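You operate a simulated robot arm through the tools that you are given. There is no shell and no other tool. Be economical: measure what you need, move in short steps, check, and stop when the job is done.

You run a simulated robot arm. Do the job below in one go: nothing can be reset, and whatever is moved stays where it is left.

TASK
Fill the bottle whose label matches the batch meter on the 70 ml/s dock.
Fine: first lift the blue bottle off its dock to the bench; one press; put the filled bottle back. Set down upright: blue refill bottle, what you pick out.

Only the result counts: the job must be done as asked and must still hold three seconds after the hand-in. Knocking over, shifting, dropping, spilling or breaking anything else fails it.

THE ROBOT
A 7-joint arm with a two-finger parallel gripper on a trunk, on a base that drives. Base frame: it is fixed to the floor where the robot stands at the start and does not move with it; the origin is under the middle of the robot, x ahead of it, y to its left, z up; the surface under the hand at the start is at about z = 0.817. Readings come in m, rad, newtons and seconds.
With the tool pointing down near the work surface it reaches from about 0.34 to 0.74 m from the robot's upright axis, wherever it stands. Its first joint turns from -2.496 to 2.496 rad. Places, roughly: 70 ml/s dock [0.5, -0.2, 0.8]; batch meter [0.3, -0.3, 0.8]; front of the filling bench [0.3, 0.2, 0.8]; start button [0.3, -0.3, 0.8]. Payload 3 kg.
The tool frame sits at the grasp point between the pads (the TCP): z along the fingers, y along the line on which they close. The tips reach 0.03 m beyond it. Largest opening 0.094 m; finger width 0.028, thickness 0.01; the body of the gripper, 0.05 by 0.096 m, starts 0.055 m behind the TCP.
Orientation is that of the tool frame in the base frame, as a unit quaternion [w, x, y, z]. With the fingers straight down and closing along the base's y, the tool's x points along the base's -x, its y along +y and its z along -z.

THE INTERFACE
- The arm moves only by the tool apply_moves. Its argument "series" is one flat list of numbers, 7 for each row, row after row: the shift along the base's x, y, z in m, then the turn, a rotation vector about the base's x, y, z in rad, then the opening in per cent of the stroke, from 0 (shut) to 100 (fully open). In form: [tx, ty, tz, wx, wy, wz, gripper, tx, ty, tz, wx, wy, wz, gripper, ...]. A call has 1 to 12 rows; each row shifts and turns the commanded pose from where the row before left it. Rows are played at 5 a second. More than 0.05 m and 0.15 rad between two rows, or a gripper value outside its range, and nothing of the call is played. Where a pose cannot be reached the arm comes as near as it can. A force on the tool above 40 N (or 10 N above the force at the start of the call, whichever is more), or a blocked arm, ends the call early, and 0.2 s more pass. Each finger travels about 0.045 m/s and halts on what it meets, pressing with about 26 N; the grip force reading is that of the motor and also rises with nothing between the fingers. The clock runs only during rows and for 0.2 s after the last one: add rows that do not move to give the fingers time. The reply holds the time, the measured pose of the TCP, the force on the tool along the base axes, the opening and the grip force, in the units named above and with some noise, with the torque about the TCP (base axes, N m) and any sound that the robot's microphone picked up.
- Cameras (640 x 400 px; columns grow to the right, rows downward): "scene" is now at [0.0402, 0.1439, 1.7118]; the picture's right is [0.04, -1.00, 0.00], its down [-0.87, -0.04, -0.49] and it looks along [0.49, 0.02, -0.87] (base axes); focal length 274 px, centre (320, 200). "wrist" rides on the gripper at [0.076, 0.014, -0.102] in the tool frame; the picture's right is [-0.18, 0.98, 0.00], its down [-0.75, -0.14, -0.64] and it looks along [-0.63, -0.12, 0.77] (tool axes); focal length 243 px, centre (320, 200). There is no depth. A picture from a camera that has moved, and an enlarged one, comes with that camera's place and axes in the base frame and with its lens.
- get_image(camera): a new picture of that camera. No time passes.
- move_column(by): slides the trunk up (or, below 0, down) by that many m; the arm and the scene camera ride with it, the base frame stays. It gives what a move gives, with no picture.
- roll_base(legs): drives the robot by 1 to 6 legs, each [ahead, left, turn to the left] in m, m and rad, along the robot's own axes; the way and the turn of a leg run together, so that a leg with both is an arc; at most 1.5 m and 3.142 rad a leg. The arm and the cameras ride along, it lands a little off, and it stops where it bumps. It gives what a move gives.
- turn_head(pan, tilt): turns the head with the scene camera to pan (to the left, within 2.496 rad either way) and tilt (down, from -0.506 to 1.204), counted from straight ahead of the robot. It gives what a move gives.
- zoom(camera, box): a new picture of the part [left, top, right, bottom] of that camera's present view, enlarged. No time passes.
- finish_job(): hands the job in; it is judged then, once.

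Work in short steps. Places have to be worked out from the pictures, the camera data and where the tool is seen: move nearer, look again, correct. Check each grasp and each placing, and mend what went wrong. You have 120 turns and 90 pictures in all, those below and enlarged ones among them. Open the gripper and draw the arm clear of the work before you hand the job in, unless the task says otherwise; then end with one line.

The tools are called after "Request:" as a command line: name --argument value ..., lists and objects as JSON in quotes. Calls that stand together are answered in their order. apply_moves: Moves the arm, as the interface text tells. Its arguments: {"type":"object","properties":{"series":{"type":"array","items":{"type":"number"}}},"required":["series"]} The other tools are called the same way: move_column (by) slides the trunk up or down; roll_base (legs) drives the base; turn_head (pan, tilt) turns the head that bears the scene camera; get_image (camera) takes a picture; zoom (camera, box) takes an enlarged picture of a part of a camera's view; finish_job () hands the job in.

At the start:

```text
t: 0.0
tcp_pos: [0.5671, 0.0363, 1.1961]
tool_rot: [-0.001, 0.0, 1.0, 0.0]
force: [-0.2, 0.5, -0.1]
torque: [0.0, -0.03, 0.02]
finger_gap: 0.0942
grasp_force: 0.1
trunk travel left (down, up): [-0.175, 0.215]
robot x, y, heading: [-0.0011, -0.0049, 0.001]
head pan, tilt: [0.045, 1.056]
```

scene: 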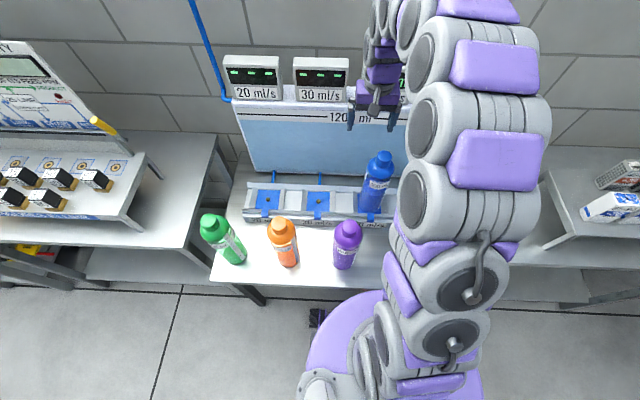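
wrist: 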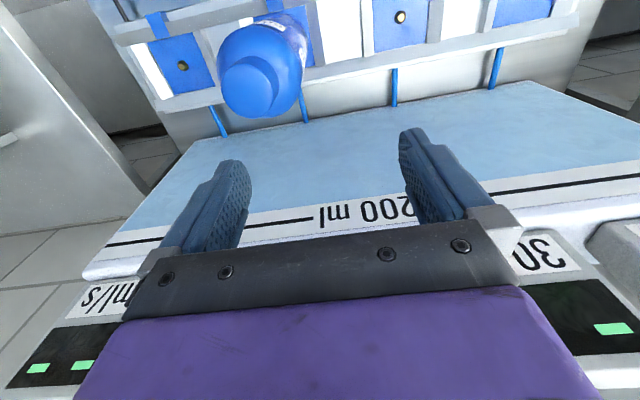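

I start by zooming on the bench to read labels and meters.

Request:
zoom --camera "scene" --box '[190, 40, 430, 190]'

Request:
zoom --camera "scene" --box '[190, 150, 430, 300]'

```text
2.67 times, centred on (310, 115) of scene
camera zoom: at [0.0402, 0.1439, 1.7118], right [0.04, -1.0, 0.0], down [-0.87, -0.04, -0.49], along [0.49, 0.02, -0.87], focal length 732 px, centre (347, 427)
```

zoom: 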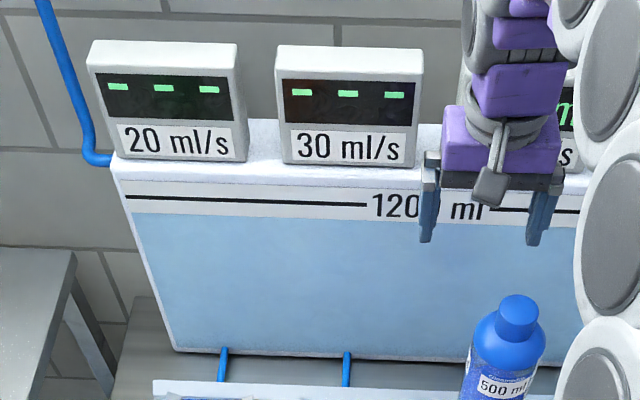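

```text
2.67 times, centred on (310, 225) of scene
camera zoom: at [0.0402, 0.1439, 1.7118], right [0.04, -1.0, 0.0], down [-0.87, -0.04, -0.49], along [0.49, 0.02, -0.87], focal length 732 px, centre (347, 133)
```

zoom: 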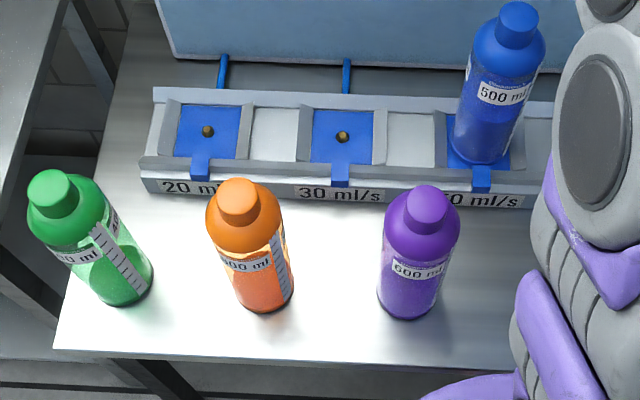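

The blue bottle stands on some "?0 ml/s" dock, and the docks further right are hidden by the arm. I move the hand right and back so that the wrist camera sees the right side, and the arm uncovers things.

Request:
apply_moves --series '[-0.03, 0.05, 0, 0, 0, 0, 100, -0.03, 0.05, 0, 0, 0, 0, 100, -0.03, 0.05, 0, 0, 0, 0, 100, -0.03, 0.05, 0, 0, 0, 0, 100, 0, 0.05, 0, 0, 0, 0, 100, 0, 0.05, 0, 0, 0, 0, 100]'

Request:
get_image --camera "scene"

```text
refused: row 1 steps farther than a row can; nothing moved
```

```text
85 pictures are left
camera scene: at [0.0402, 0.1439, 1.7118], right [0.04, -1.0, 0.0], down [-0.87, -0.04, -0.49], along [0.49, 0.02, -0.87], focal length 274 px, centre (320, 200)
```

scene: 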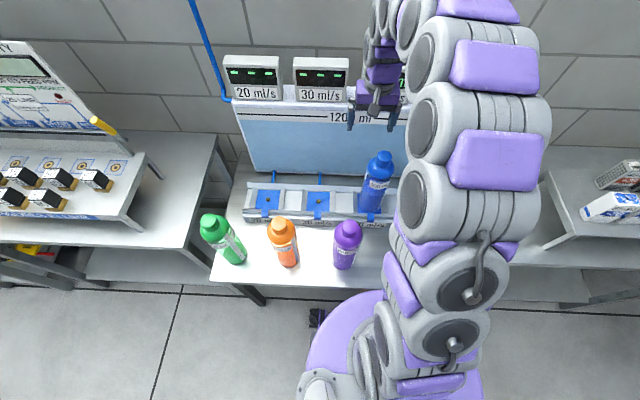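

The step was too long; I now go right with smaller steps and use the wrist camera.

Request:
apply_moves --series '[-0.02, -0.04, 0, 0, 0, 0, 100, -0.02, -0.04, 0, 0, 0, 0, 100, -0.02, -0.04, 0, 0, 0, 0, 100, -0.02, -0.04, 0, 0, 0, 0, 100, -0.02, -0.04, 0, 0, 0, 0, 100, -0.02, -0.04, 0, 0, 0, 0, 100]'

Request:
get_image --camera "wrist"

Request:
get_image --camera "scene"

```text
t: 1.4
tcp_pos: [0.4456, -0.2079, 1.1942]
tool_rot: [0.001, 0.0, 1.0, 0.001]
force: [0.6, 0.9, 0.1]
torque: [0.03, 0.03, -0.02]
finger_gap: 0.094
grasp_force: 0.0
trunk travel left (down, up): [-0.175, 0.215]
robot x, y, heading: [-0.0006, 0.0006, -0.001]
head pan, tilt: [0.045, 1.056]
```

```text
84 pictures are left
camera wrist: at [0.3694, -0.1939, 1.2953], right [0.18, 0.98, 0.0], down [0.75, -0.14, 0.64], along [0.63, -0.12, -0.77], focal length 243 px, centre (320, 200)
```

wrist: 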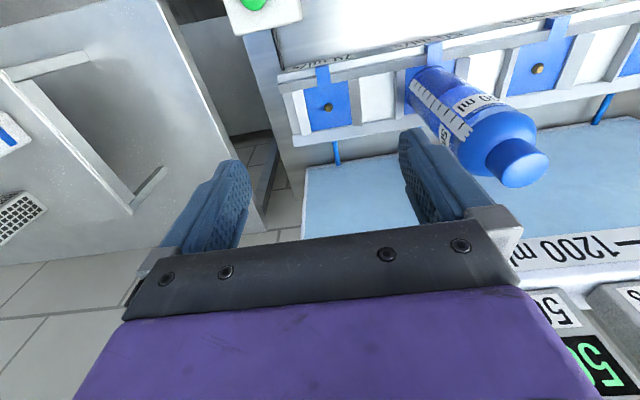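

```text
83 pictures are left
camera scene: at [0.0384, 0.1387, 1.7122], right [0.04, -1.0, 0.0], down [-0.87, -0.04, -0.49], along [0.49, 0.02, -0.87], focal length 274 px, centre (320, 200)
```

scene: 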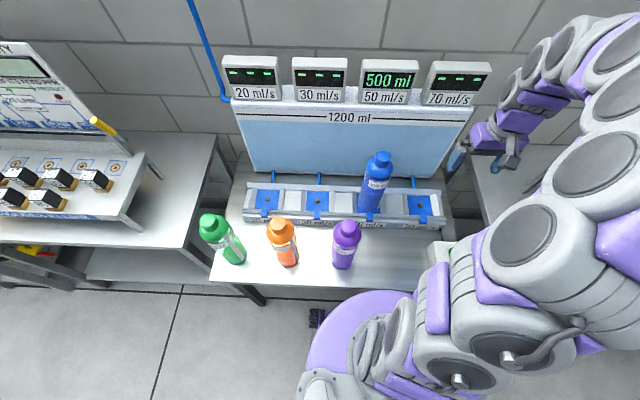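

Docks are 20/30/50/70; the blue one is on 50. Now zoom on labels and the batch meter near (0.3,-0.3).

Request:
zoom --camera "scene" --box '[340, 160, 480, 300]'

Request:
zoom --camera "scene" --box '[190, 190, 370, 290]'

Request:
zoom --camera "wrist" --box '[220, 0, 420, 120]'

```text
2.86 times, centred on (410, 230) of scene
camera zoom: at [0.0384, 0.1387, 1.7122], right [0.04, -1.0, 0.0], down [-0.87, -0.04, -0.49], along [0.49, 0.02, -0.87], focal length 784 px, centre (63, 114)
```

zoom: 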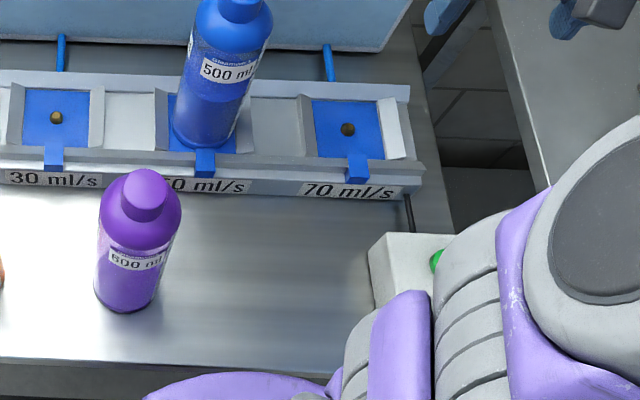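

```text
3.56 times, centred on (280, 240) of scene
camera zoom: at [0.0384, 0.1387, 1.7122], right [0.04, -1.0, 0.0], down [-0.87, -0.04, -0.49], along [0.49, 0.02, -0.87], focal length 975 px, centre (462, 58)
```

zoom: 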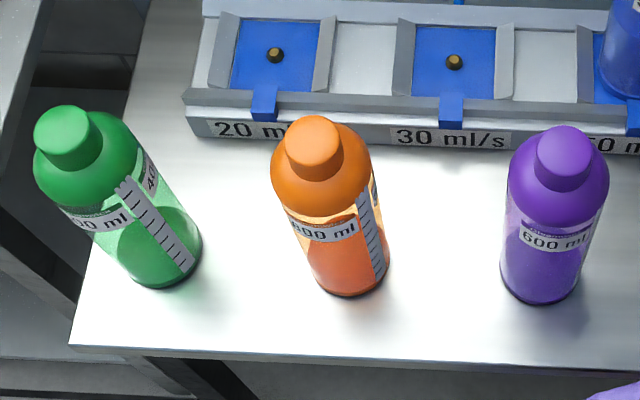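

```text
3.20 times, centred on (320, 60) of wrist
camera zoom: at [0.3694, -0.1939, 1.2953], right [0.18, 0.98, 0.0], down [0.75, -0.14, 0.64], along [0.63, -0.12, -0.77], focal length 776 px, centre (320, 648)
```

zoom: 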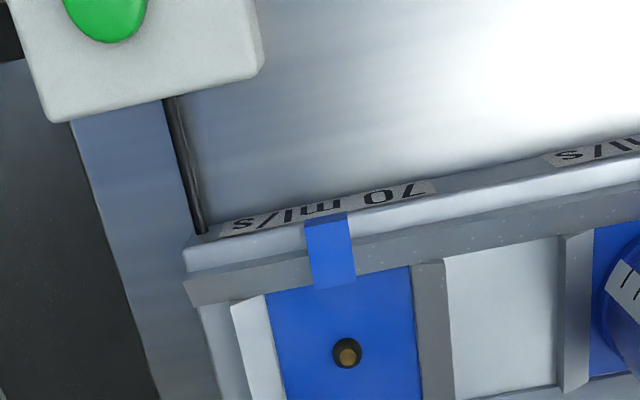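

The button box is at the bench's right side. I tilt the tool so the wrist camera looks straight down there, and move back a bit.

Request:
apply_moves --series '[-0.02, -0.02, 0.03, 0, 0.14, 0, 100, -0.02, -0.02, 0.03, 0, 0.14, 0, 100, -0.02, -0.02, 0, 0, 0.14, 0, 100, -0.02, -0.02, 0, 0, 0.14, 0, 100]'

Request:
get_image --camera "wrist"

Request:
get_image --camera "scene"

```text
t: 2.4
tcp_pos: [0.3654, -0.2899, 1.254]
tool_rot: [-0.278, 0.0, 0.961, 0.002]
force: [-0.4, 0.9, -1.2]
torque: [-0.02, -0.03, 0.0]
finger_gap: 0.0942
grasp_force: 0.2
trunk travel left (down, up): [-0.175, 0.215]
robot x, y, heading: [-0.0001, 0.0013, -0.0]
head pan, tilt: [0.045, 1.056]
```

```text
79 pictures are left
camera wrist: at [0.3553, -0.2744, 1.3797], right [0.15, 0.98, -0.1], down [0.98, -0.14, 0.14], along [0.12, -0.12, -0.99], focal length 243 px, centre (320, 200)
```

wrist: 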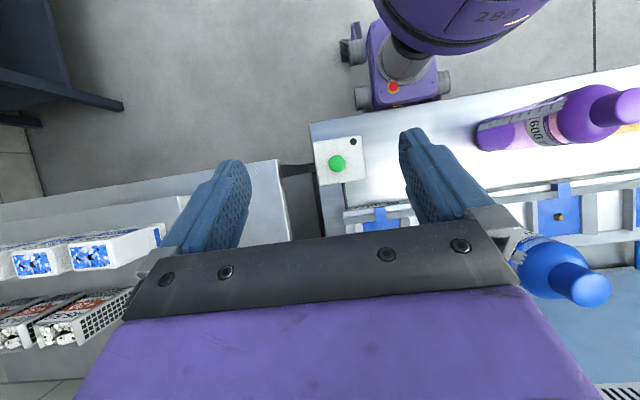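

```text
78 pictures are left
camera scene: at [0.0405, 0.1387, 1.7121], right [0.04, -1.0, 0.0], down [-0.87, -0.04, -0.49], along [0.49, 0.02, -0.87], focal length 274 px, centre (320, 200)
```

scene: 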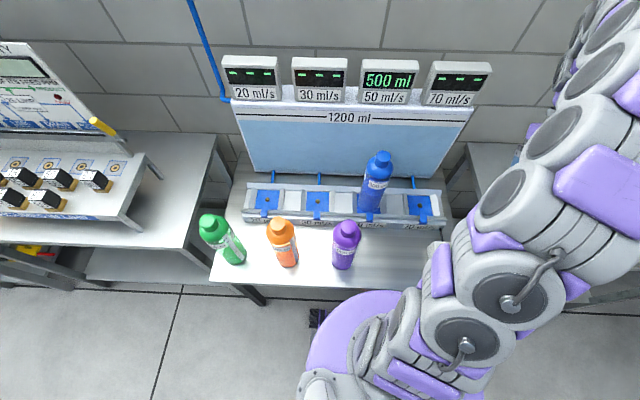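

Zoom in on the button box.

Request:
zoom --camera "wrist" --box '[290, 110, 410, 210]'

```text
4.00 times, centred on (350, 160) of wrist
camera zoom: at [0.3553, -0.2744, 1.3797], right [0.15, 0.98, -0.1], down [0.98, -0.14, 0.14], along [0.12, -0.12, -0.99], focal length 970 px, centre (200, 360)
```

zoom: 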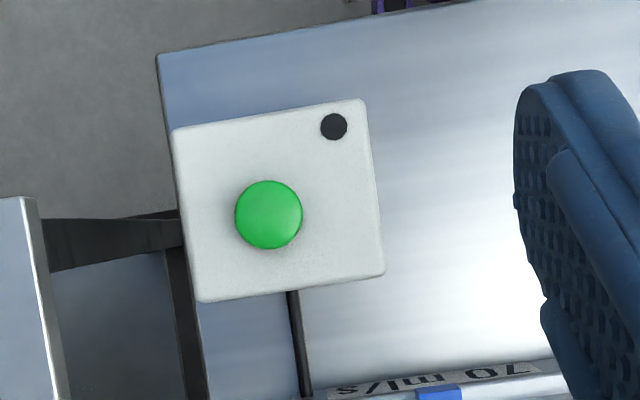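

The meter's display is probably on the box's front face. I back the robot off and shift it right so that the scene camera can see it unblocked.

Request:
roll_base --legs '[[-0.45, 0, 0], [0, -0.5, 0]]'

Request:
turn_head --pan 0.2 --tilt 0.8

Request:
get_image --camera "scene"

Request:
get_image --camera "wrist"

```text
t: 7.6
tcp_pos: [-0.0865, -0.7659, 1.2569]
tool_rot: [-0.277, 0.001, 0.961, -0.004]
force: [-0.2, 1.2, 0.0]
torque: [0.01, 0.02, 0.01]
finger_gap: 0.094
grasp_force: 0.1
trunk travel left (down, up): [-0.175, 0.215]
robot x, y, heading: [-0.4531, -0.4942, 0.003]
head pan, tilt: [0.045, 1.056]
```

```text
t: 8.4
tcp_pos: [-0.0892, -0.7682, 1.2569]
tool_rot: [-0.275, -0.001, 0.961, -0.003]
force: [0.6, 0.1, 0.1]
torque: [0.02, -0.03, -0.02]
finger_gap: 0.0939
grasp_force: 0.1
trunk travel left (down, up): [-0.175, 0.215]
robot x, y, heading: [-0.4514, -0.4874, -0.004]
head pan, tilt: [0.201, 0.799]
```

```text
76 pictures are left
camera scene: at [-0.3997, -0.325, 1.7299], right [0.2, -0.98, 0.0], down [-0.7, -0.15, -0.69], along [0.68, 0.14, -0.72], focal length 274 px, centre (320, 200)
```

scene: 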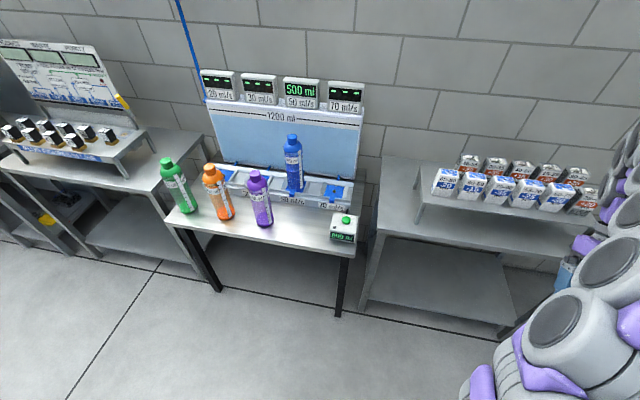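

```text
75 pictures are left
camera wrist: at [-0.0987, -0.7535, 1.3822], right [0.15, 0.98, -0.1], down [0.98, -0.14, 0.14], along [0.13, -0.12, -0.98], focal length 243 px, centre (320, 200)
```

wrist: 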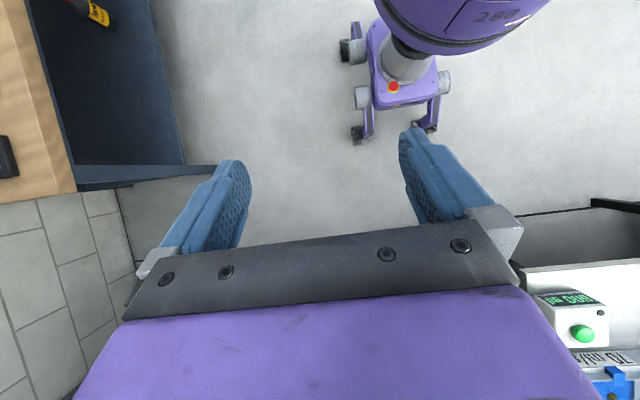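

The box's display is visible; zoom on it and the bottles' labels.

Request:
zoom --camera "scene" --box '[320, 200, 370, 250]'

Request:
zoom --camera "scene" --box '[150, 130, 320, 236]'

Request:
zoom --camera "wrist" --box '[520, 270, 640, 350]'

```text
8.00 times, centred on (345, 225) of scene
camera zoom: at [-0.3997, -0.325, 1.7299], right [0.2, -0.98, 0.0], down [-0.7, -0.15, -0.69], along [0.68, 0.14, -0.72], focal length 2194 px, centre (120, 0)
```

zoom: 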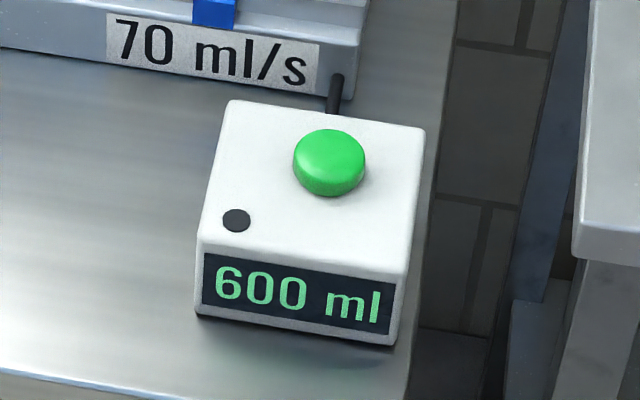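

```text
3.76 times, centred on (235, 183) of scene
camera zoom: at [-0.3997, -0.325, 1.7299], right [0.2, -0.98, 0.0], down [-0.7, -0.15, -0.69], along [0.68, 0.14, -0.72], focal length 1033 px, centre (640, 264)
```

zoom: 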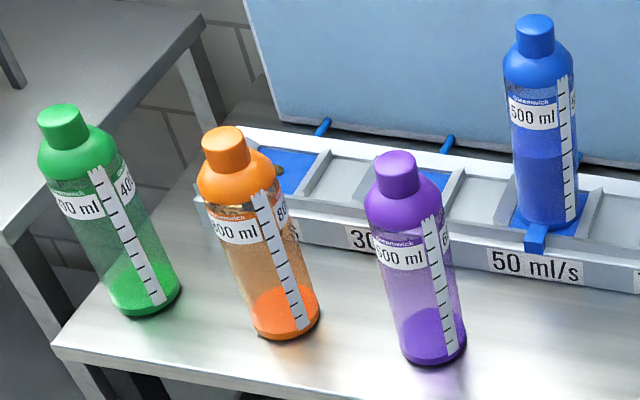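

```text
5.00 times, centred on (580, 310) of wrist
camera zoom: at [-0.0987, -0.7535, 1.3822], right [0.15, 0.98, -0.1], down [0.98, -0.14, 0.14], along [0.13, -0.12, -0.98], focal length 1213 px, centre (-980, -350)
```

zoom: 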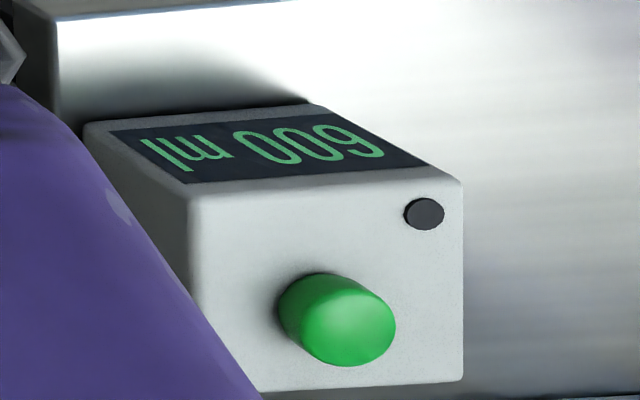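

The batch meter says 600 ml. I check the orange and purple labels closer.

Request:
zoom --camera "scene" --box '[196, 160, 276, 230]'

```text
5.71 times, centred on (236, 195) of scene
camera zoom: at [-0.3997, -0.325, 1.7299], right [0.2, -0.98, 0.0], down [-0.7, -0.15, -0.69], along [0.68, 0.14, -0.72], focal length 1567 px, centre (800, 229)
```

zoom: 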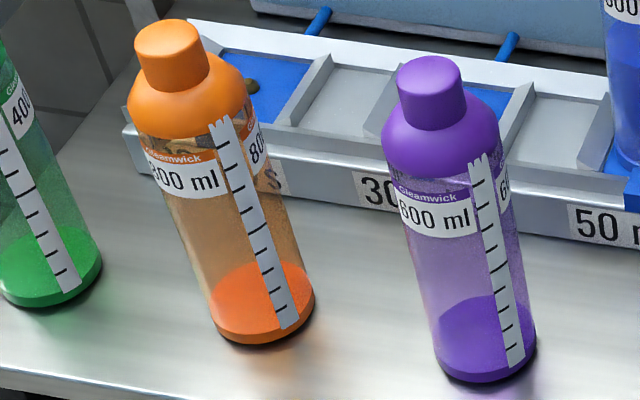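

Purple = 600 ml is the pick; it goes on the 70 ml/s dock after blue is taken off. I drive back, stopping ~0.1 m short of the old stance so that the bench front is in reach.

Request:
roll_base --legs '[[0, 0.49, 0], [0.35, 0, 0]]'

Request:
turn_head --pan 0.0 --tilt 0.95

Request:
apply_moves --series '[0.02, 0.03, 0, 0, -0.14, 0, 100, 0.02, 0.03, 0, 0, -0.14, 0, 100, 0.02, 0.03, 0, 0, -0.14, 0, 100, 0.02, 0.03, 0, 0, -0.14, 0, 100, 0.02, 0.03, 0, 0, 0, 0, 100, 0.02, 0.03, 0, 0, 0, 0, 100]'

Request:
get_image --camera "wrist"

Request:
get_image --camera "scene"

```text
t: 13.2
tcp_pos: [0.2688, -0.2673, 1.2558]
tool_rot: [-0.277, -0.007, 0.961, -0.005]
force: [0.5, -0.4, 0.3]
torque: [0.04, 0.02, 0.0]
finger_gap: 0.0939
grasp_force: 0.0
trunk travel left (down, up): [-0.175, 0.215]
robot x, y, heading: [-0.1, 0.0083, 0.012]
head pan, tilt: [0.201, 0.799]
```

```text
t: 13.9
tcp_pos: [0.266, -0.2693, 1.2564]
tool_rot: [-0.275, -0.007, 0.962, -0.004]
force: [0.5, 0.8, -0.1]
torque: [0.01, -0.02, 0.01]
finger_gap: 0.0942
grasp_force: 0.1
trunk travel left (down, up): [-0.175, 0.215]
robot x, y, heading: [-0.0964, 0.0061, 0.011]
head pan, tilt: [0.0, 0.949]
```

```text
t: 15.3
tcp_pos: [0.386, -0.0891, 1.2596]
tool_rot: [0.002, -0.004, 1.0, -0.006]
force: [-0.1, 0.5, -0.1]
torque: [0.02, -0.02, 0.0]
finger_gap: 0.0943
grasp_force: 0.0
trunk travel left (down, up): [-0.175, 0.215]
robot x, y, heading: [-0.1001, 0.0058, 0.012]
head pan, tilt: [0.0, 0.949]
```

```text
70 pictures are left
camera wrist: at [0.3094, -0.0731, 1.3587], right [0.18, 0.98, -0.01], down [0.75, -0.13, 0.65], along [0.63, -0.12, -0.76], focal length 243 px, centre (320, 200)
```

wrist: 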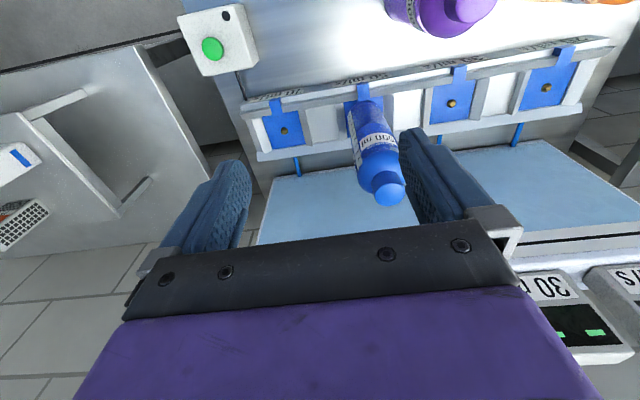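

```text
69 pictures are left
camera scene: at [-0.055, 0.1477, 1.7191], right [0.01, -1.0, 0.0], down [-0.81, -0.01, -0.58], along [0.58, 0.01, -0.81], focal length 274 px, centre (320, 200)
```

scene: 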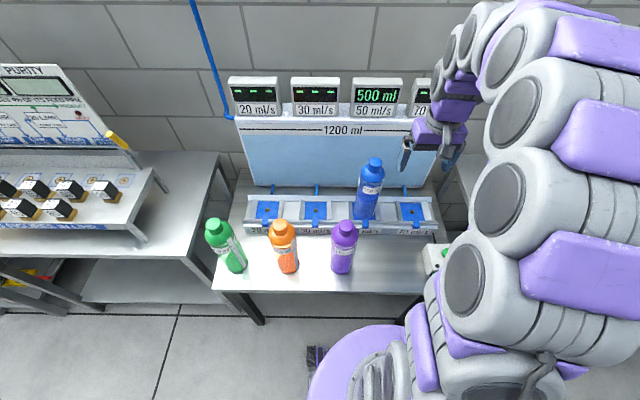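

Blue's cap top is about (0.50, -0.024, ~1.13). I move above it, staying high (z 1.24), then check in the wrist view.

Request:
apply_moves --series '[0.035, 0.02, 0, 0, 0, 0, 100, 0.035, 0.02, 0, 0, 0, 0, 100, 0.035, 0.02, -0.01, 0, 0, 0, 100, 0.009, 0.005, -0.01, 0, 0, 0, 100, 0, 0, 0, 0, 0, 0, 100]'

Request:
get_image --camera "wrist"

Request:
zoom --camera "scene" --box '[320, 70, 480, 250]'

```text
t: 16.5
tcp_pos: [0.5007, -0.0245, 1.2376]
tool_rot: [0.001, -0.004, 1.0, -0.006]
force: [-0.1, -0.6, -0.4]
torque: [0.01, -0.03, 0.01]
finger_gap: 0.0939
grasp_force: 0.0
trunk travel left (down, up): [-0.175, 0.215]
robot x, y, heading: [-0.0976, 0.0029, 0.011]
head pan, tilt: [0.0, 0.949]
```

```text
68 pictures are left
camera wrist: at [0.4239, -0.0086, 1.3382], right [0.17, 0.98, -0.01], down [0.75, -0.13, 0.65], along [0.63, -0.12, -0.76], focal length 243 px, centre (320, 200)
```

wrist: 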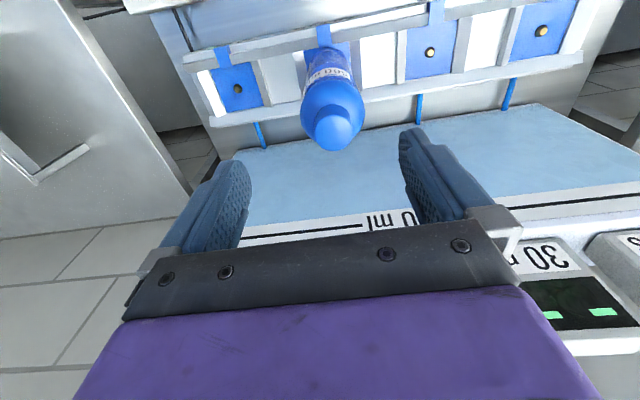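

```text
2.22 times, centred on (400, 160) of scene
camera zoom: at [-0.0542, 0.1442, 1.7194], right [0.01, -1.0, 0.0], down [-0.81, -0.01, -0.58], along [0.58, 0.01, -0.81], focal length 610 px, centre (142, 289)
```

zoom: 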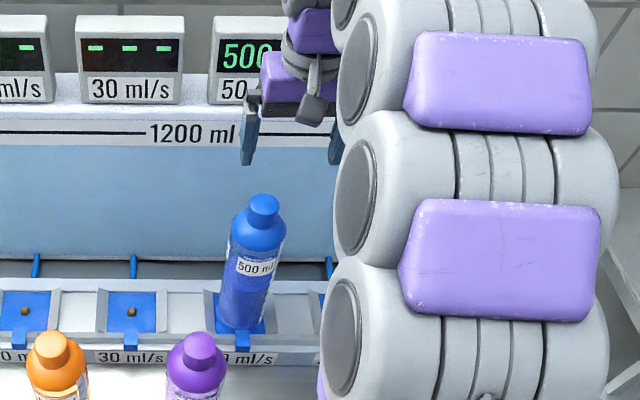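

Triangulating from several views, the blue cap top is ≈(0.547, -0.013, 1.077) and the purple one ≈(0.324, 0.075, 1.061). I shift over blue and descend to z≈1.15 for a check.

Request:
apply_moves --series '[0.03, 0.005, 0, 0, 0, 0, 100, 0.015, 0.005, -0.03, 0, 0, 0, 100, 0, 0, -0.04, 0, 0, 0, 100, 0, 0, -0.017, 0, 0, 0, 100, 0, 0, 0, 0, 0, 0, 100]'

Request:
get_image --camera "wrist"

Request:
zoom --camera "scene" --box '[320, 70, 480, 250]'

```text
t: 17.7
tcp_pos: [0.5431, -0.0127, 1.1508]
tool_rot: [0.002, -0.004, 1.0, -0.007]
force: [-0.9, -0.1, -0.4]
torque: [-0.03, -0.03, 0.0]
finger_gap: 0.0938
grasp_force: 0.2
trunk travel left (down, up): [-0.175, 0.215]
robot x, y, heading: [-0.0987, 0.0085, 0.006]
head pan, tilt: [0.0, 0.949]
```

```text
66 pictures are left
camera wrist: at [0.4665, 0.0032, 1.2508], right [0.17, 0.98, -0.01], down [0.75, -0.13, 0.64], along [0.63, -0.12, -0.76], focal length 243 px, centre (320, 200)
```

wrist: 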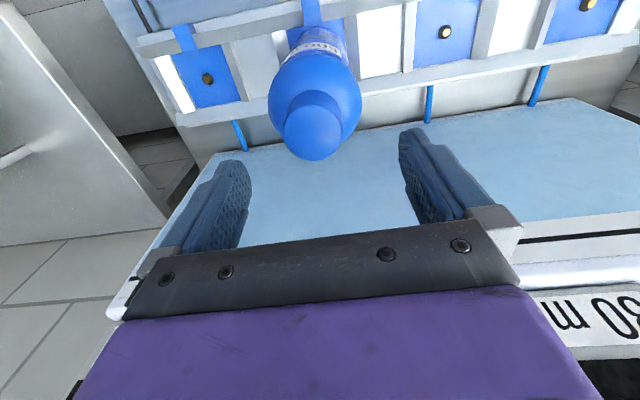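

```text
2.22 times, centred on (400, 160) of scene
camera zoom: at [-0.0538, 0.1473, 1.7192], right [0.01, -1.0, 0.0], down [-0.81, -0.01, -0.58], along [0.58, 0.01, -0.81], focal length 610 px, centre (142, 289)
```

zoom: 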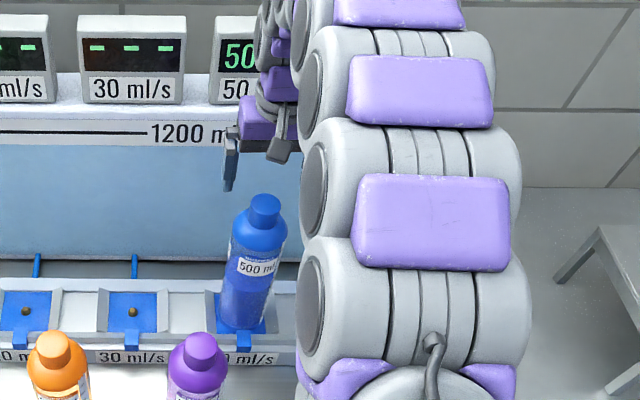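

The cap checks at ≈(0.546,-0.017, 1.077). I descend to z≈1.083 in small steps, with force guard, then look.

Request:
apply_moves --series '[0.003, -0.004, -0.02, 0, 0, 0, 100, 0, 0, -0.02, 0, 0, 0, 100, 0, 0, -0.02, 0, 0, 0, 100, 0, 0, -0.008, 0, 0, 0, 100, 0, 0, 0, 0, 0, 0, 100]'

Request:
get_image --camera "wrist"

Request:
zoom --camera "scene" --box '[350, 110, 430, 210]'

```text
t: 18.9
tcp_pos: [0.5478, -0.0142, 1.0842]
tool_rot: [0.0, -0.004, 1.0, -0.007]
force: [0.3, 0.0, -0.3]
torque: [-0.02, -0.01, -0.03]
finger_gap: 0.0942
grasp_force: 0.1
trunk travel left (down, up): [-0.175, 0.215]
robot x, y, heading: [-0.0973, 0.0046, 0.014]
head pan, tilt: [0.0, 0.949]
```

```text
64 pictures are left
camera wrist: at [0.4717, 0.0012, 1.1838], right [0.17, 0.98, -0.01], down [0.75, -0.12, 0.65], along [0.63, -0.12, -0.76], focal length 243 px, centre (320, 200)
```

wrist: 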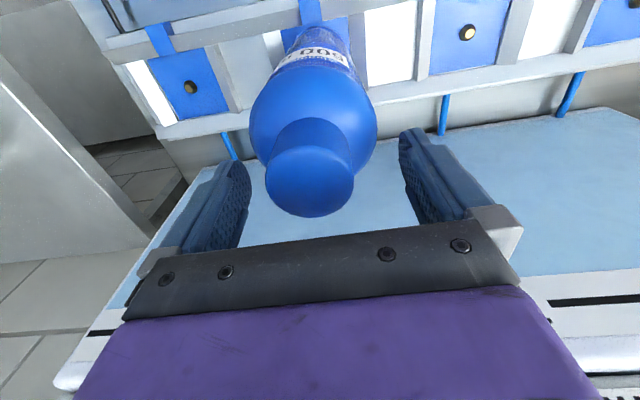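

```text
4.00 times, centred on (390, 160) of scene
camera zoom: at [-0.0536, 0.1478, 1.7191], right [0.01, -1.0, 0.0], down [-0.81, -0.01, -0.58], along [0.58, 0.01, -0.81], focal length 1097 px, centre (40, 360)
```

zoom: 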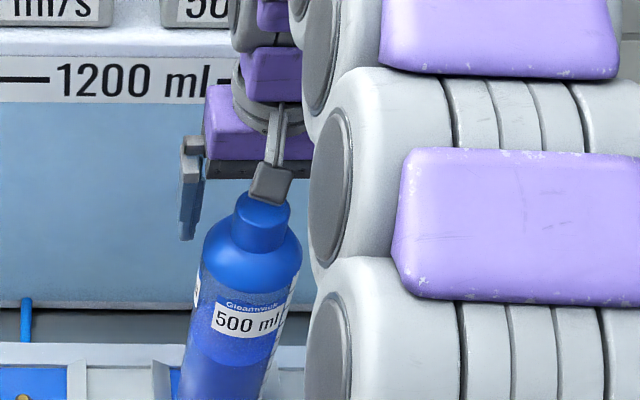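

The cap sits ~5 mm to the right of the tool centre. I correct y, drop 10 mm and close on the cap.

Request:
apply_moves --series '[0, -0.005, -0.005, 0, 0, 0, 100, 0, 0, -0.005, 0, 0, 0, 100, 0, 0, 0, 0, 0, 0, 60, 0, 0, 0, 0, 0, 0, 30, 0, 0, 0, 0, 0, 0, 0, 0, 0, 0, 0, 0, 0, 0, 0, 0, 0, 0, 0, 0, 0]'

Request:
get_image --camera "wrist"

```text
t: 20.5
tcp_pos: [0.5487, -0.0196, 1.0722]
tool_rot: [0.001, -0.005, 1.0, -0.007]
force: [0.0, 2.4, -0.5]
torque: [0.35, 0.02, -0.03]
finger_gap: 0.0459
grasp_force: 26.0
trunk travel left (down, up): [-0.175, 0.215]
robot x, y, heading: [-0.0977, 0.0082, 0.012]
head pan, tilt: [0.0, 0.949]
```

```text
62 pictures are left
camera wrist: at [0.4711, -0.004, 1.1731], right [0.17, 0.98, -0.01], down [0.75, -0.12, 0.65], along [0.63, -0.12, -0.76], focal length 243 px, centre (320, 200)
```

wrist: 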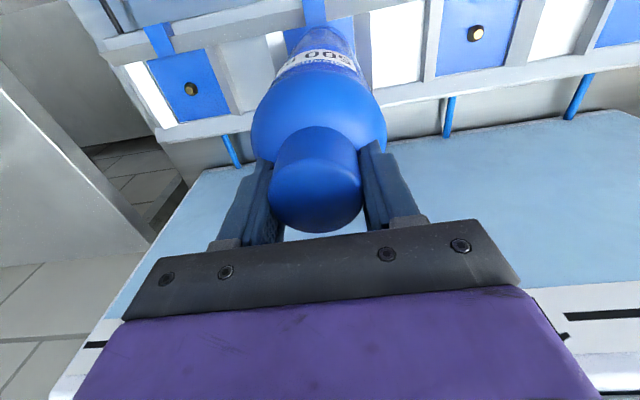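

Cap gripped (gap 46 mm, 26 N). Lift straight up in small steps and check.

Request:
apply_moves --series '[0, 0, 0.01, 0, 0, 0, 0, 0, 0, 0.02, 0, 0, 0, 0, 0, 0, 0.02, 0, 0, 0, 0, 0, 0, 0.02, 0, 0, 0, 0, 0, 0, 0.02, 0, 0, 0, 0]'

Request:
get_image --camera "wrist"

Request:
get_image --camera "scene"

```text
t: 21.7
tcp_pos: [0.55, -0.0186, 1.1628]
tool_rot: [0.002, -0.005, 1.0, -0.007]
force: [0.3, 0.5, -6.3]
torque: [0.01, -0.04, 0.04]
finger_gap: 0.0453
grasp_force: 25.9
trunk travel left (down, up): [-0.175, 0.215]
robot x, y, heading: [-0.0997, 0.0071, 0.011]
head pan, tilt: [0.0, 0.949]
```

```text
61 pictures are left
camera wrist: at [0.4722, -0.0046, 1.2634], right [0.17, 0.98, -0.01], down [0.75, -0.12, 0.65], along [0.63, -0.12, -0.76], focal length 243 px, centre (320, 200)
```

wrist: 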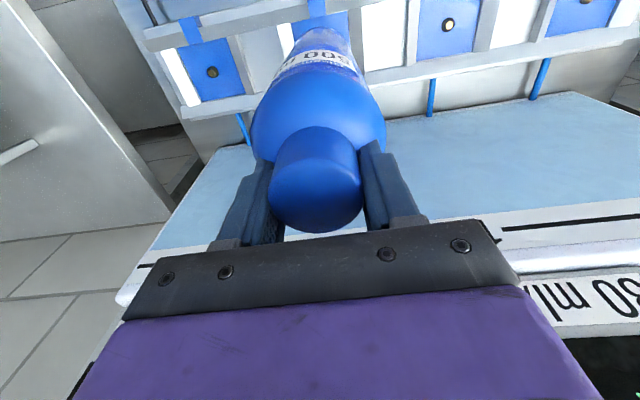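

```text
60 pictures are left
camera scene: at [-0.0531, 0.1475, 1.7191], right [0.01, -1.0, 0.0], down [-0.81, -0.01, -0.58], along [0.58, 0.01, -0.81], focal length 274 px, centre (320, 200)
```

scene: 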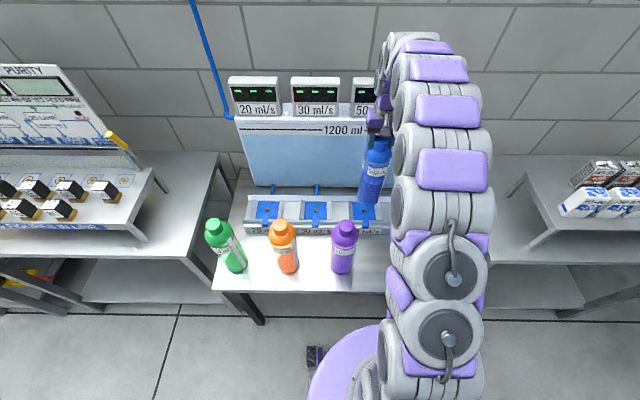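

Blue is held and clear. I carry it to a free bench spot near (0.345,-0.09), between purple and the button box, then lower part-way.

Request:
apply_moves --series '[-0.03, -0.01, 0, 0, 0, 0, 0, -0.035, -0.012, 0, 0, 0, 0, 0, -0.035, -0.012, 0, 0, 0, 0, 0, -0.035, -0.012, 0, 0, 0, 0, 0, -0.035, -0.012, 0, 0, 0, 0, 0, -0.035, -0.013, 0, 0, 0, 0, 0, 0, 0, -0.03, 0, 0, 0, 0, 0, 0, -0.03, 0, 0, 0, 0, 0, 0, 0, 0, 0, 0, 0]'

Request:
get_image --camera "wrist"

Request:
get_image --camera "scene"

```text
t: 23.7
tcp_pos: [0.344, -0.088, 1.1039]
tool_rot: [0.0, -0.005, 1.0, -0.007]
force: [-0.4, 0.3, -6.4]
torque: [0.02, -0.04, 0.04]
finger_gap: 0.0455
grasp_force: 25.9
trunk travel left (down, up): [-0.175, 0.215]
robot x, y, heading: [-0.0985, 0.0019, 0.012]
head pan, tilt: [0.0, 0.949]
```

```text
59 pictures are left
camera wrist: at [0.2674, -0.0724, 1.2047], right [0.17, 0.98, -0.01], down [0.75, -0.13, 0.65], along [0.63, -0.12, -0.76], focal length 243 px, centre (320, 200)
```

wrist: 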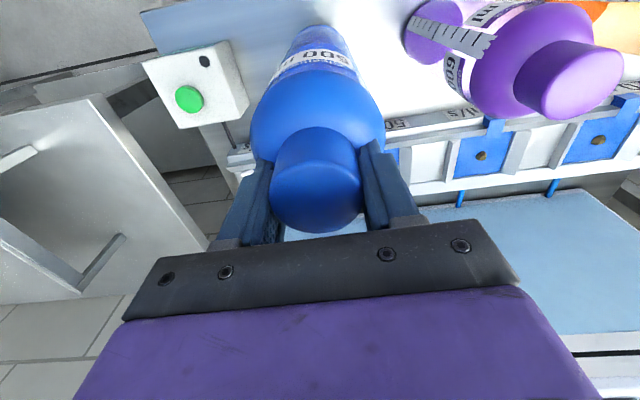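

```text
58 pictures are left
camera scene: at [-0.0545, 0.1467, 1.7192], right [0.01, -1.0, 0.0], down [-0.81, -0.01, -0.58], along [0.58, 0.01, -0.81], focal length 274 px, centre (320, 200)
```

scene: 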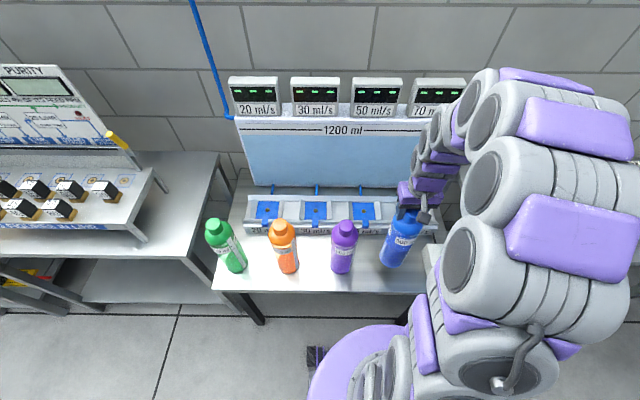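

Clear spot. Lower in small steps until the bench takes the weight.

Request:
apply_moves --series '[0, 0, -0.012, 0, 0, 0, 0, 0, 0, -0.01, 0, 0, 0, 0, 0, 0, -0.008, 0, 0, 0, 0, 0, 0, -0.004, 0, 0, 0, 0, 0, 0, 0, 0, 0, 0, 0]'

```text
t: 24.9
tcp_pos: [0.3424, -0.0883, 1.0692]
tool_rot: [0.001, -0.004, 1.0, -0.007]
force: [1.1, -0.2, -6.6]
torque: [-0.03, -0.07, -0.01]
finger_gap: 0.0457
grasp_force: 25.8
trunk travel left (down, up): [-0.175, 0.215]
robot x, y, heading: [-0.0964, 0.0048, 0.013]
head pan, tilt: [0.0, 0.949]
```

Not touching yet (weight still 6.6 N). I go on in 4 mm steps.

Request:
apply_moves --series '[0, 0, -0.004, 0, 0, 0, 0, 0, 0, -0.004, 0, 0, 0, 0, 0, 0, 0, 0, 0, 0, 0]'

Request:
apply_moves --series '[0, 0, -0.004, 0, 0, 0, 0, 0, 0, 0, 0, 0, 0, 0]'

```text
t: 25.7
tcp_pos: [0.3429, -0.0912, 1.0618]
tool_rot: [0.001, -0.005, 1.0, -0.007]
force: [0.0, 0.2, -6.8]
torque: [0.0, -0.05, 0.02]
finger_gap: 0.0457
grasp_force: 26.0
trunk travel left (down, up): [-0.175, 0.215]
robot x, y, heading: [-0.1056, 0.0039, 0.013]
head pan, tilt: [0.0, 0.949]
```

```text
t: 26.3
tcp_pos: [0.3426, -0.0916, 1.0575]
tool_rot: [0.0, -0.005, 1.0, -0.007]
force: [-0.4, -0.4, -7.7]
torque: [0.0, -0.11, 0.0]
finger_gap: 0.0455
grasp_force: 25.8
trunk travel left (down, up): [-0.175, 0.215]
robot x, y, heading: [-0.1002, 0.0041, 0.016]
head pan, tilt: [0.0, 0.949]
```

Request:
apply_moves --series '[0, 0, -0.003, 0, 0, 0, 0, 0, 0, 0, 0, 0, 0, 0]'

Request:
apply_moves --series '[0, 0, -0.003, 0, 0, 0, 0, 0, 0, 0, 0, 0, 0, 0]'

Request:
apply_moves --series '[0, 0, -0.003, 0, 0, 0, 0, 0, 0, 0, 0, 0, 0, 0]'

Request:
get_image --camera "scene"

```text
t: 26.9
tcp_pos: [0.343, -0.091, 1.054]
tool_rot: [0.001, -0.004, 1.0, -0.007]
force: [1.3, 0.4, -7.1]
torque: [0.01, -0.07, 0.02]
finger_gap: 0.0456
grasp_force: 25.9
trunk travel left (down, up): [-0.175, 0.215]
robot x, y, heading: [-0.0996, 0.007, 0.013]
head pan, tilt: [0.0, 0.949]
```

```text
t: 27.5
tcp_pos: [0.3436, -0.0919, 1.0494]
tool_rot: [0.001, -0.005, 1.0, -0.007]
force: [-0.3, 0.7, -6.9]
torque: [0.03, -0.07, -0.02]
finger_gap: 0.0455
grasp_force: 26.2
trunk travel left (down, up): [-0.175, 0.215]
robot x, y, heading: [-0.096, 0.0065, 0.011]
head pan, tilt: [0.0, 0.949]
```

```text
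t: 28.1
tcp_pos: [0.3445, -0.0909, 1.0463]
tool_rot: [0.002, -0.004, 1.0, -0.007]
force: [0.8, -0.8, -6.1]
torque: [0.01, -0.06, 0.0]
finger_gap: 0.0456
grasp_force: 26.3
trunk travel left (down, up): [-0.175, 0.215]
robot x, y, heading: [-0.1013, 0.0078, 0.013]
head pan, tilt: [0.0, 0.949]
```

```text
57 pictures are left
camera scene: at [-0.0544, 0.1465, 1.7192], right [0.01, -1.0, 0.0], down [-0.81, -0.01, -0.58], along [0.58, 0.01, -0.81], focal length 274 px, centre (320, 200)
```

scene: 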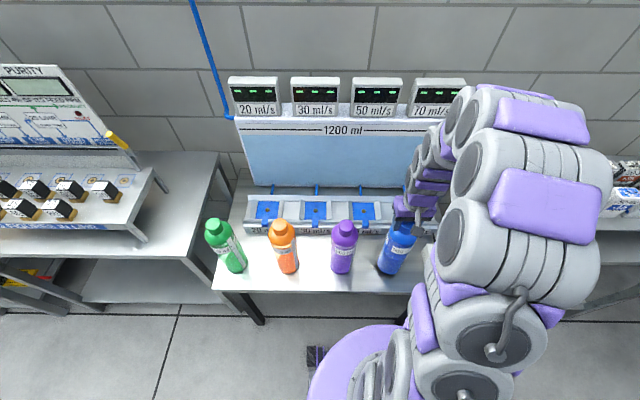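

Still hanging; the dock stands higher than thought. Keep lowering.

Request:
apply_moves --series '[0, 0, -0.004, 0, 0, 0, 0, 0, 0, 0, 0, 0, 0, 0]'

Request:
apply_moves --series '[0, 0, -0.003, 0, 0, 0, 0, 0, 0, 0, 0, 0, 0, 0]'

Request:
zoom --camera "scene" --box '[310, 200, 450, 300]'

```text
t: 28.7
tcp_pos: [0.3427, -0.0905, 1.0424]
tool_rot: [0.001, -0.003, 1.0, -0.007]
force: [-0.1, -0.1, -7.1]
torque: [0.0, -0.06, 0.03]
finger_gap: 0.0455
grasp_force: 26.3
trunk travel left (down, up): [-0.175, 0.215]
robot x, y, heading: [-0.0993, 0.0108, 0.012]
head pan, tilt: [0.0, 0.949]
```

```text
t: 29.3
tcp_pos: [0.3433, -0.0897, 1.0416]
tool_rot: [0.001, -0.004, 1.0, -0.008]
force: [0.6, 0.1, -7.0]
torque: [-0.01, -0.07, 0.01]
finger_gap: 0.0457
grasp_force: 25.9
trunk travel left (down, up): [-0.175, 0.215]
robot x, y, heading: [-0.0996, 0.0076, 0.009]
head pan, tilt: [0.0, 0.949]
```

```text
4.00 times, centred on (380, 250) of scene
camera zoom: at [-0.0544, 0.1465, 1.7192], right [0.01, -1.0, 0.0], down [-0.81, -0.01, -0.58], along [0.58, 0.01, -0.81], focal length 1097 px, centre (80, 0)
```

zoom: 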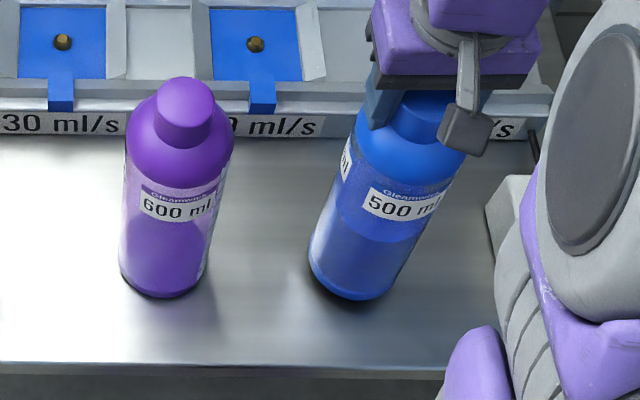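

Request:
apply_moves --series '[0, 0, -0.003, 0, 0, 0, 0, 0, 0, 0, 0, 0, 0, 0]'

Request:
apply_moves --series '[0, 0, -0.003, 0, 0, 0, 0, 0, 0, 0, 0, 0, 0, 0]'

Request:
apply_moves --series '[0, 0, -0.003, 0, 0, 0, 0, 0, 0, 0, 0, 0, 0, 0]'

```text
t: 29.9
tcp_pos: [0.3429, -0.0914, 1.038]
tool_rot: [0.0, -0.005, 1.0, -0.007]
force: [0.3, -0.2, -6.3]
torque: [0.0, -0.06, 0.02]
finger_gap: 0.0454
grasp_force: 26.3
trunk travel left (down, up): [-0.175, 0.215]
robot x, y, heading: [-0.1007, 0.0067, 0.016]
head pan, tilt: [0.0, 0.949]
```

```text
t: 30.5
tcp_pos: [0.3428, -0.0912, 1.0333]
tool_rot: [0.001, -0.005, 1.0, -0.007]
force: [0.1, 0.5, -6.9]
torque: [0.02, -0.05, 0.07]
finger_gap: 0.0454
grasp_force: 25.8
trunk travel left (down, up): [-0.175, 0.215]
robot x, y, heading: [-0.0974, 0.0078, 0.011]
head pan, tilt: [0.0, 0.949]
```

```text
t: 31.1
tcp_pos: [0.3434, -0.0912, 1.0301]
tool_rot: [0.001, -0.005, 1.0, -0.007]
force: [-0.8, 0.6, -6.4]
torque: [0.01, -0.07, -0.02]
finger_gap: 0.0454
grasp_force: 25.5
trunk travel left (down, up): [-0.175, 0.215]
robot x, y, heading: [-0.0981, 0.0044, 0.014]
head pan, tilt: [0.0, 0.949]
```

Request:
apply_moves --series '[0, 0, -0.003, 0, 0, 0, 0, 0, 0, 0, 0, 0, 0, 0]'

Request:
apply_moves --series '[0, 0, -0.003, 0, 0, 0, 0, 0, 0, 0, 0, 0, 0, 0]'

Request:
zoom --camera "scene" --box '[310, 200, 450, 300]'

```text
t: 31.7
tcp_pos: [0.3439, -0.0909, 1.0282]
tool_rot: [0.001, -0.005, 1.0, -0.007]
force: [-0.5, 0.3, -7.3]
torque: [0.01, -0.07, 0.0]
finger_gap: 0.0454
grasp_force: 25.7
trunk travel left (down, up): [-0.175, 0.215]
robot x, y, heading: [-0.0961, 0.0067, 0.013]
head pan, tilt: [0.0, 0.949]
```

```text
t: 32.3
tcp_pos: [0.3428, -0.0919, 1.0259]
tool_rot: [0.001, -0.004, 1.0, -0.008]
force: [0.5, 0.7, -6.8]
torque: [0.0, -0.09, -0.01]
finger_gap: 0.0453
grasp_force: 25.8
trunk travel left (down, up): [-0.175, 0.215]
robot x, y, heading: [-0.0984, 0.0084, 0.011]
head pan, tilt: [0.0, 0.949]
```

```text
4.00 times, centred on (380, 250) of scene
camera zoom: at [-0.0543, 0.1465, 1.7192], right [0.01, -1.0, 0.0], down [-0.81, -0.01, -0.58], along [0.58, 0.01, -0.81], focal length 1097 px, centre (80, 0)
```

zoom: 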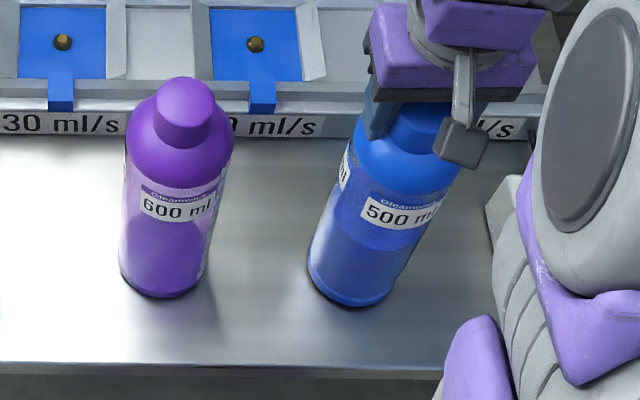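

Request:
apply_moves --series '[0, 0, -0.003, 0, 0, 0, 0, 0, 0, 0, 0, 0, 0, 0]'

Request:
apply_moves --series '[0, 0, -0.003, 0, 0, 0, 0, 0, 0, 0, 0, 0, 0, 0]'

Request:
apply_moves --series '[0, 0, -0.003, 0, 0, 0, 0, 0, 0, 0, 0, 0, 0, 0]'

```text
t: 32.9
tcp_pos: [0.3428, -0.0912, 1.0232]
tool_rot: [0.001, -0.005, 1.0, -0.007]
force: [0.5, 0.8, -6.0]
torque: [0.02, -0.03, 0.0]
finger_gap: 0.0454
grasp_force: 25.7
trunk travel left (down, up): [-0.175, 0.215]
robot x, y, heading: [-0.0974, 0.0046, 0.014]
head pan, tilt: [0.0, 0.949]
```

```text
t: 33.5
tcp_pos: [0.3416, -0.0929, 1.021]
tool_rot: [0.003, -0.005, 1.0, -0.007]
force: [-2.4, -2.7, 26.2]
torque: [0.06, 0.15, 0.02]
finger_gap: 0.0456
grasp_force: 26.1
trunk travel left (down, up): [-0.175, 0.215]
robot x, y, heading: [-0.1, 0.0053, 0.012]
head pan, tilt: [0.0, 0.949]
```

```text
t: 33.9
tcp_pos: [0.3439, -0.0912, 1.02]
tool_rot: [0.004, -0.003, 1.0, -0.007]
force: [-1.3, -3.3, 27.7]
torque: [-0.01, 0.24, 0.03]
finger_gap: 0.0451
grasp_force: 26.2
trunk travel left (down, up): [-0.175, 0.215]
robot x, y, heading: [-0.1008, 0.0061, 0.014]
head pan, tilt: [0.0, 0.949]
stopped in row 1: the force on the tool passed its limit at 45 N (the readings are from after the stop); the commanded pose is now the measured one
```

Contact at TCP z≈1.021. I ease off 2 mm and open the fingers, then raise.

Request:
apply_moves --series '[0, 0, 0.0015, 0, 0, 0, 0, 0, 0, 0, 0, 0, 0, 20, 0, 0, 0, 0, 0, 0, 50, 0, 0, 0, 0, 0, 0, 80, 0, 0, 0, 0, 0, 0, 100, 0, 0, 0, 0, 0, 0, 100, 0, 0, 0, 0, 0, 0, 100]'

Request:
get_image --camera "wrist"

```text
t: 35.5
tcp_pos: [0.3422, -0.0896, 1.0212]
tool_rot: [0.002, -0.003, 1.0, -0.006]
force: [1.0, -0.1, 0.0]
torque: [-0.03, 0.0, 0.0]
finger_gap: 0.094
grasp_force: 0.0
trunk travel left (down, up): [-0.175, 0.215]
robot x, y, heading: [-0.1008, 0.0039, 0.014]
head pan, tilt: [0.0, 0.949]
```

```text
54 pictures are left
camera wrist: at [0.2662, -0.0746, 1.1217], right [0.18, 0.98, -0.01], down [0.75, -0.13, 0.65], along [0.63, -0.12, -0.76], focal length 243 px, centre (320, 200)
```

wrist: 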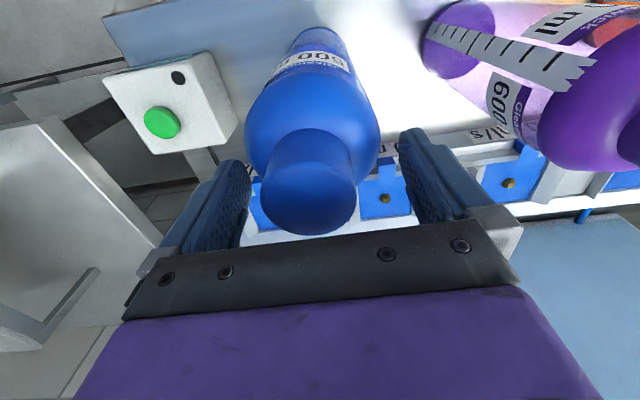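

Blue stands free. I rise straight up, then move over purple at ≈(0.324, 0.075).

Request:
apply_moves --series '[0, 0, 0.04, 0, 0, 0, 100, 0, 0, 0.05, 0, 0, 0, 100, 0, 0, 0.05, 0, 0, 0, 100, -0.004, 0.04, 0, 0, 0, 0, 100, -0.005, 0.045, 0, 0, 0, 0, 100, -0.005, 0.045, 0, 0, 0, 0, 100, -0.004, 0.034, 0, 0, 0, 0, 100, 0, 0, 0, 0, 0, 0, 100]'

Request:
get_image --camera "wrist"

Request:
get_image --camera "scene"

```text
t: 37.3
tcp_pos: [0.3252, 0.0747, 1.161]
tool_rot: [0.0, -0.004, 1.0, -0.006]
force: [-0.6, 0.3, 0.4]
torque: [0.0, -0.01, 0.01]
finger_gap: 0.0938
grasp_force: 0.0
trunk travel left (down, up): [-0.175, 0.215]
robot x, y, heading: [-0.0978, 0.0042, 0.013]
head pan, tilt: [0.0, 0.949]
```

```text
53 pictures are left
camera wrist: at [0.2485, 0.09, 1.2618], right [0.18, 0.98, -0.01], down [0.75, -0.13, 0.65], along [0.63, -0.12, -0.76], focal length 243 px, centre (320, 200)
```

wrist: 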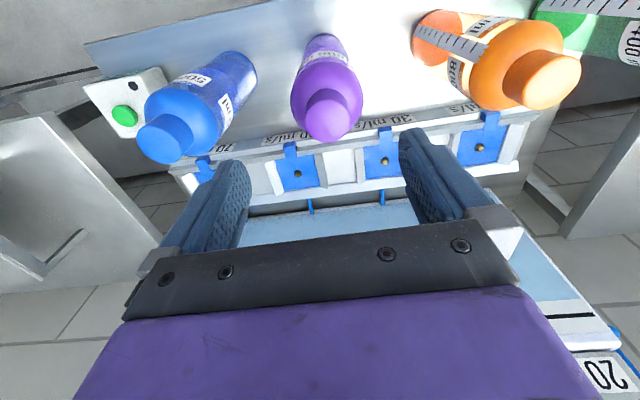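

```text
52 pictures are left
camera scene: at [-0.056, 0.1488, 1.7191], right [0.01, -1.0, 0.0], down [-0.81, -0.01, -0.58], along [0.58, 0.01, -0.81], focal length 274 px, centre (320, 200)
```

scene: 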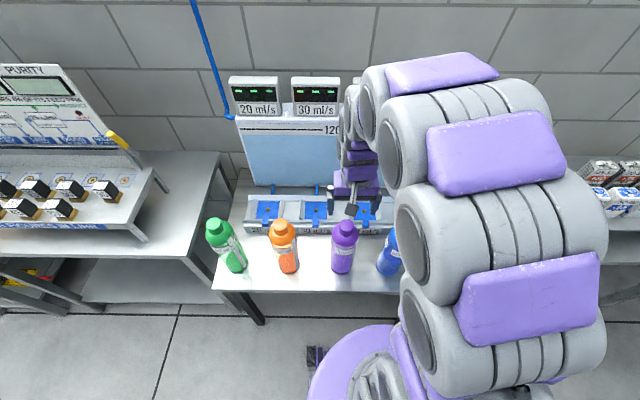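

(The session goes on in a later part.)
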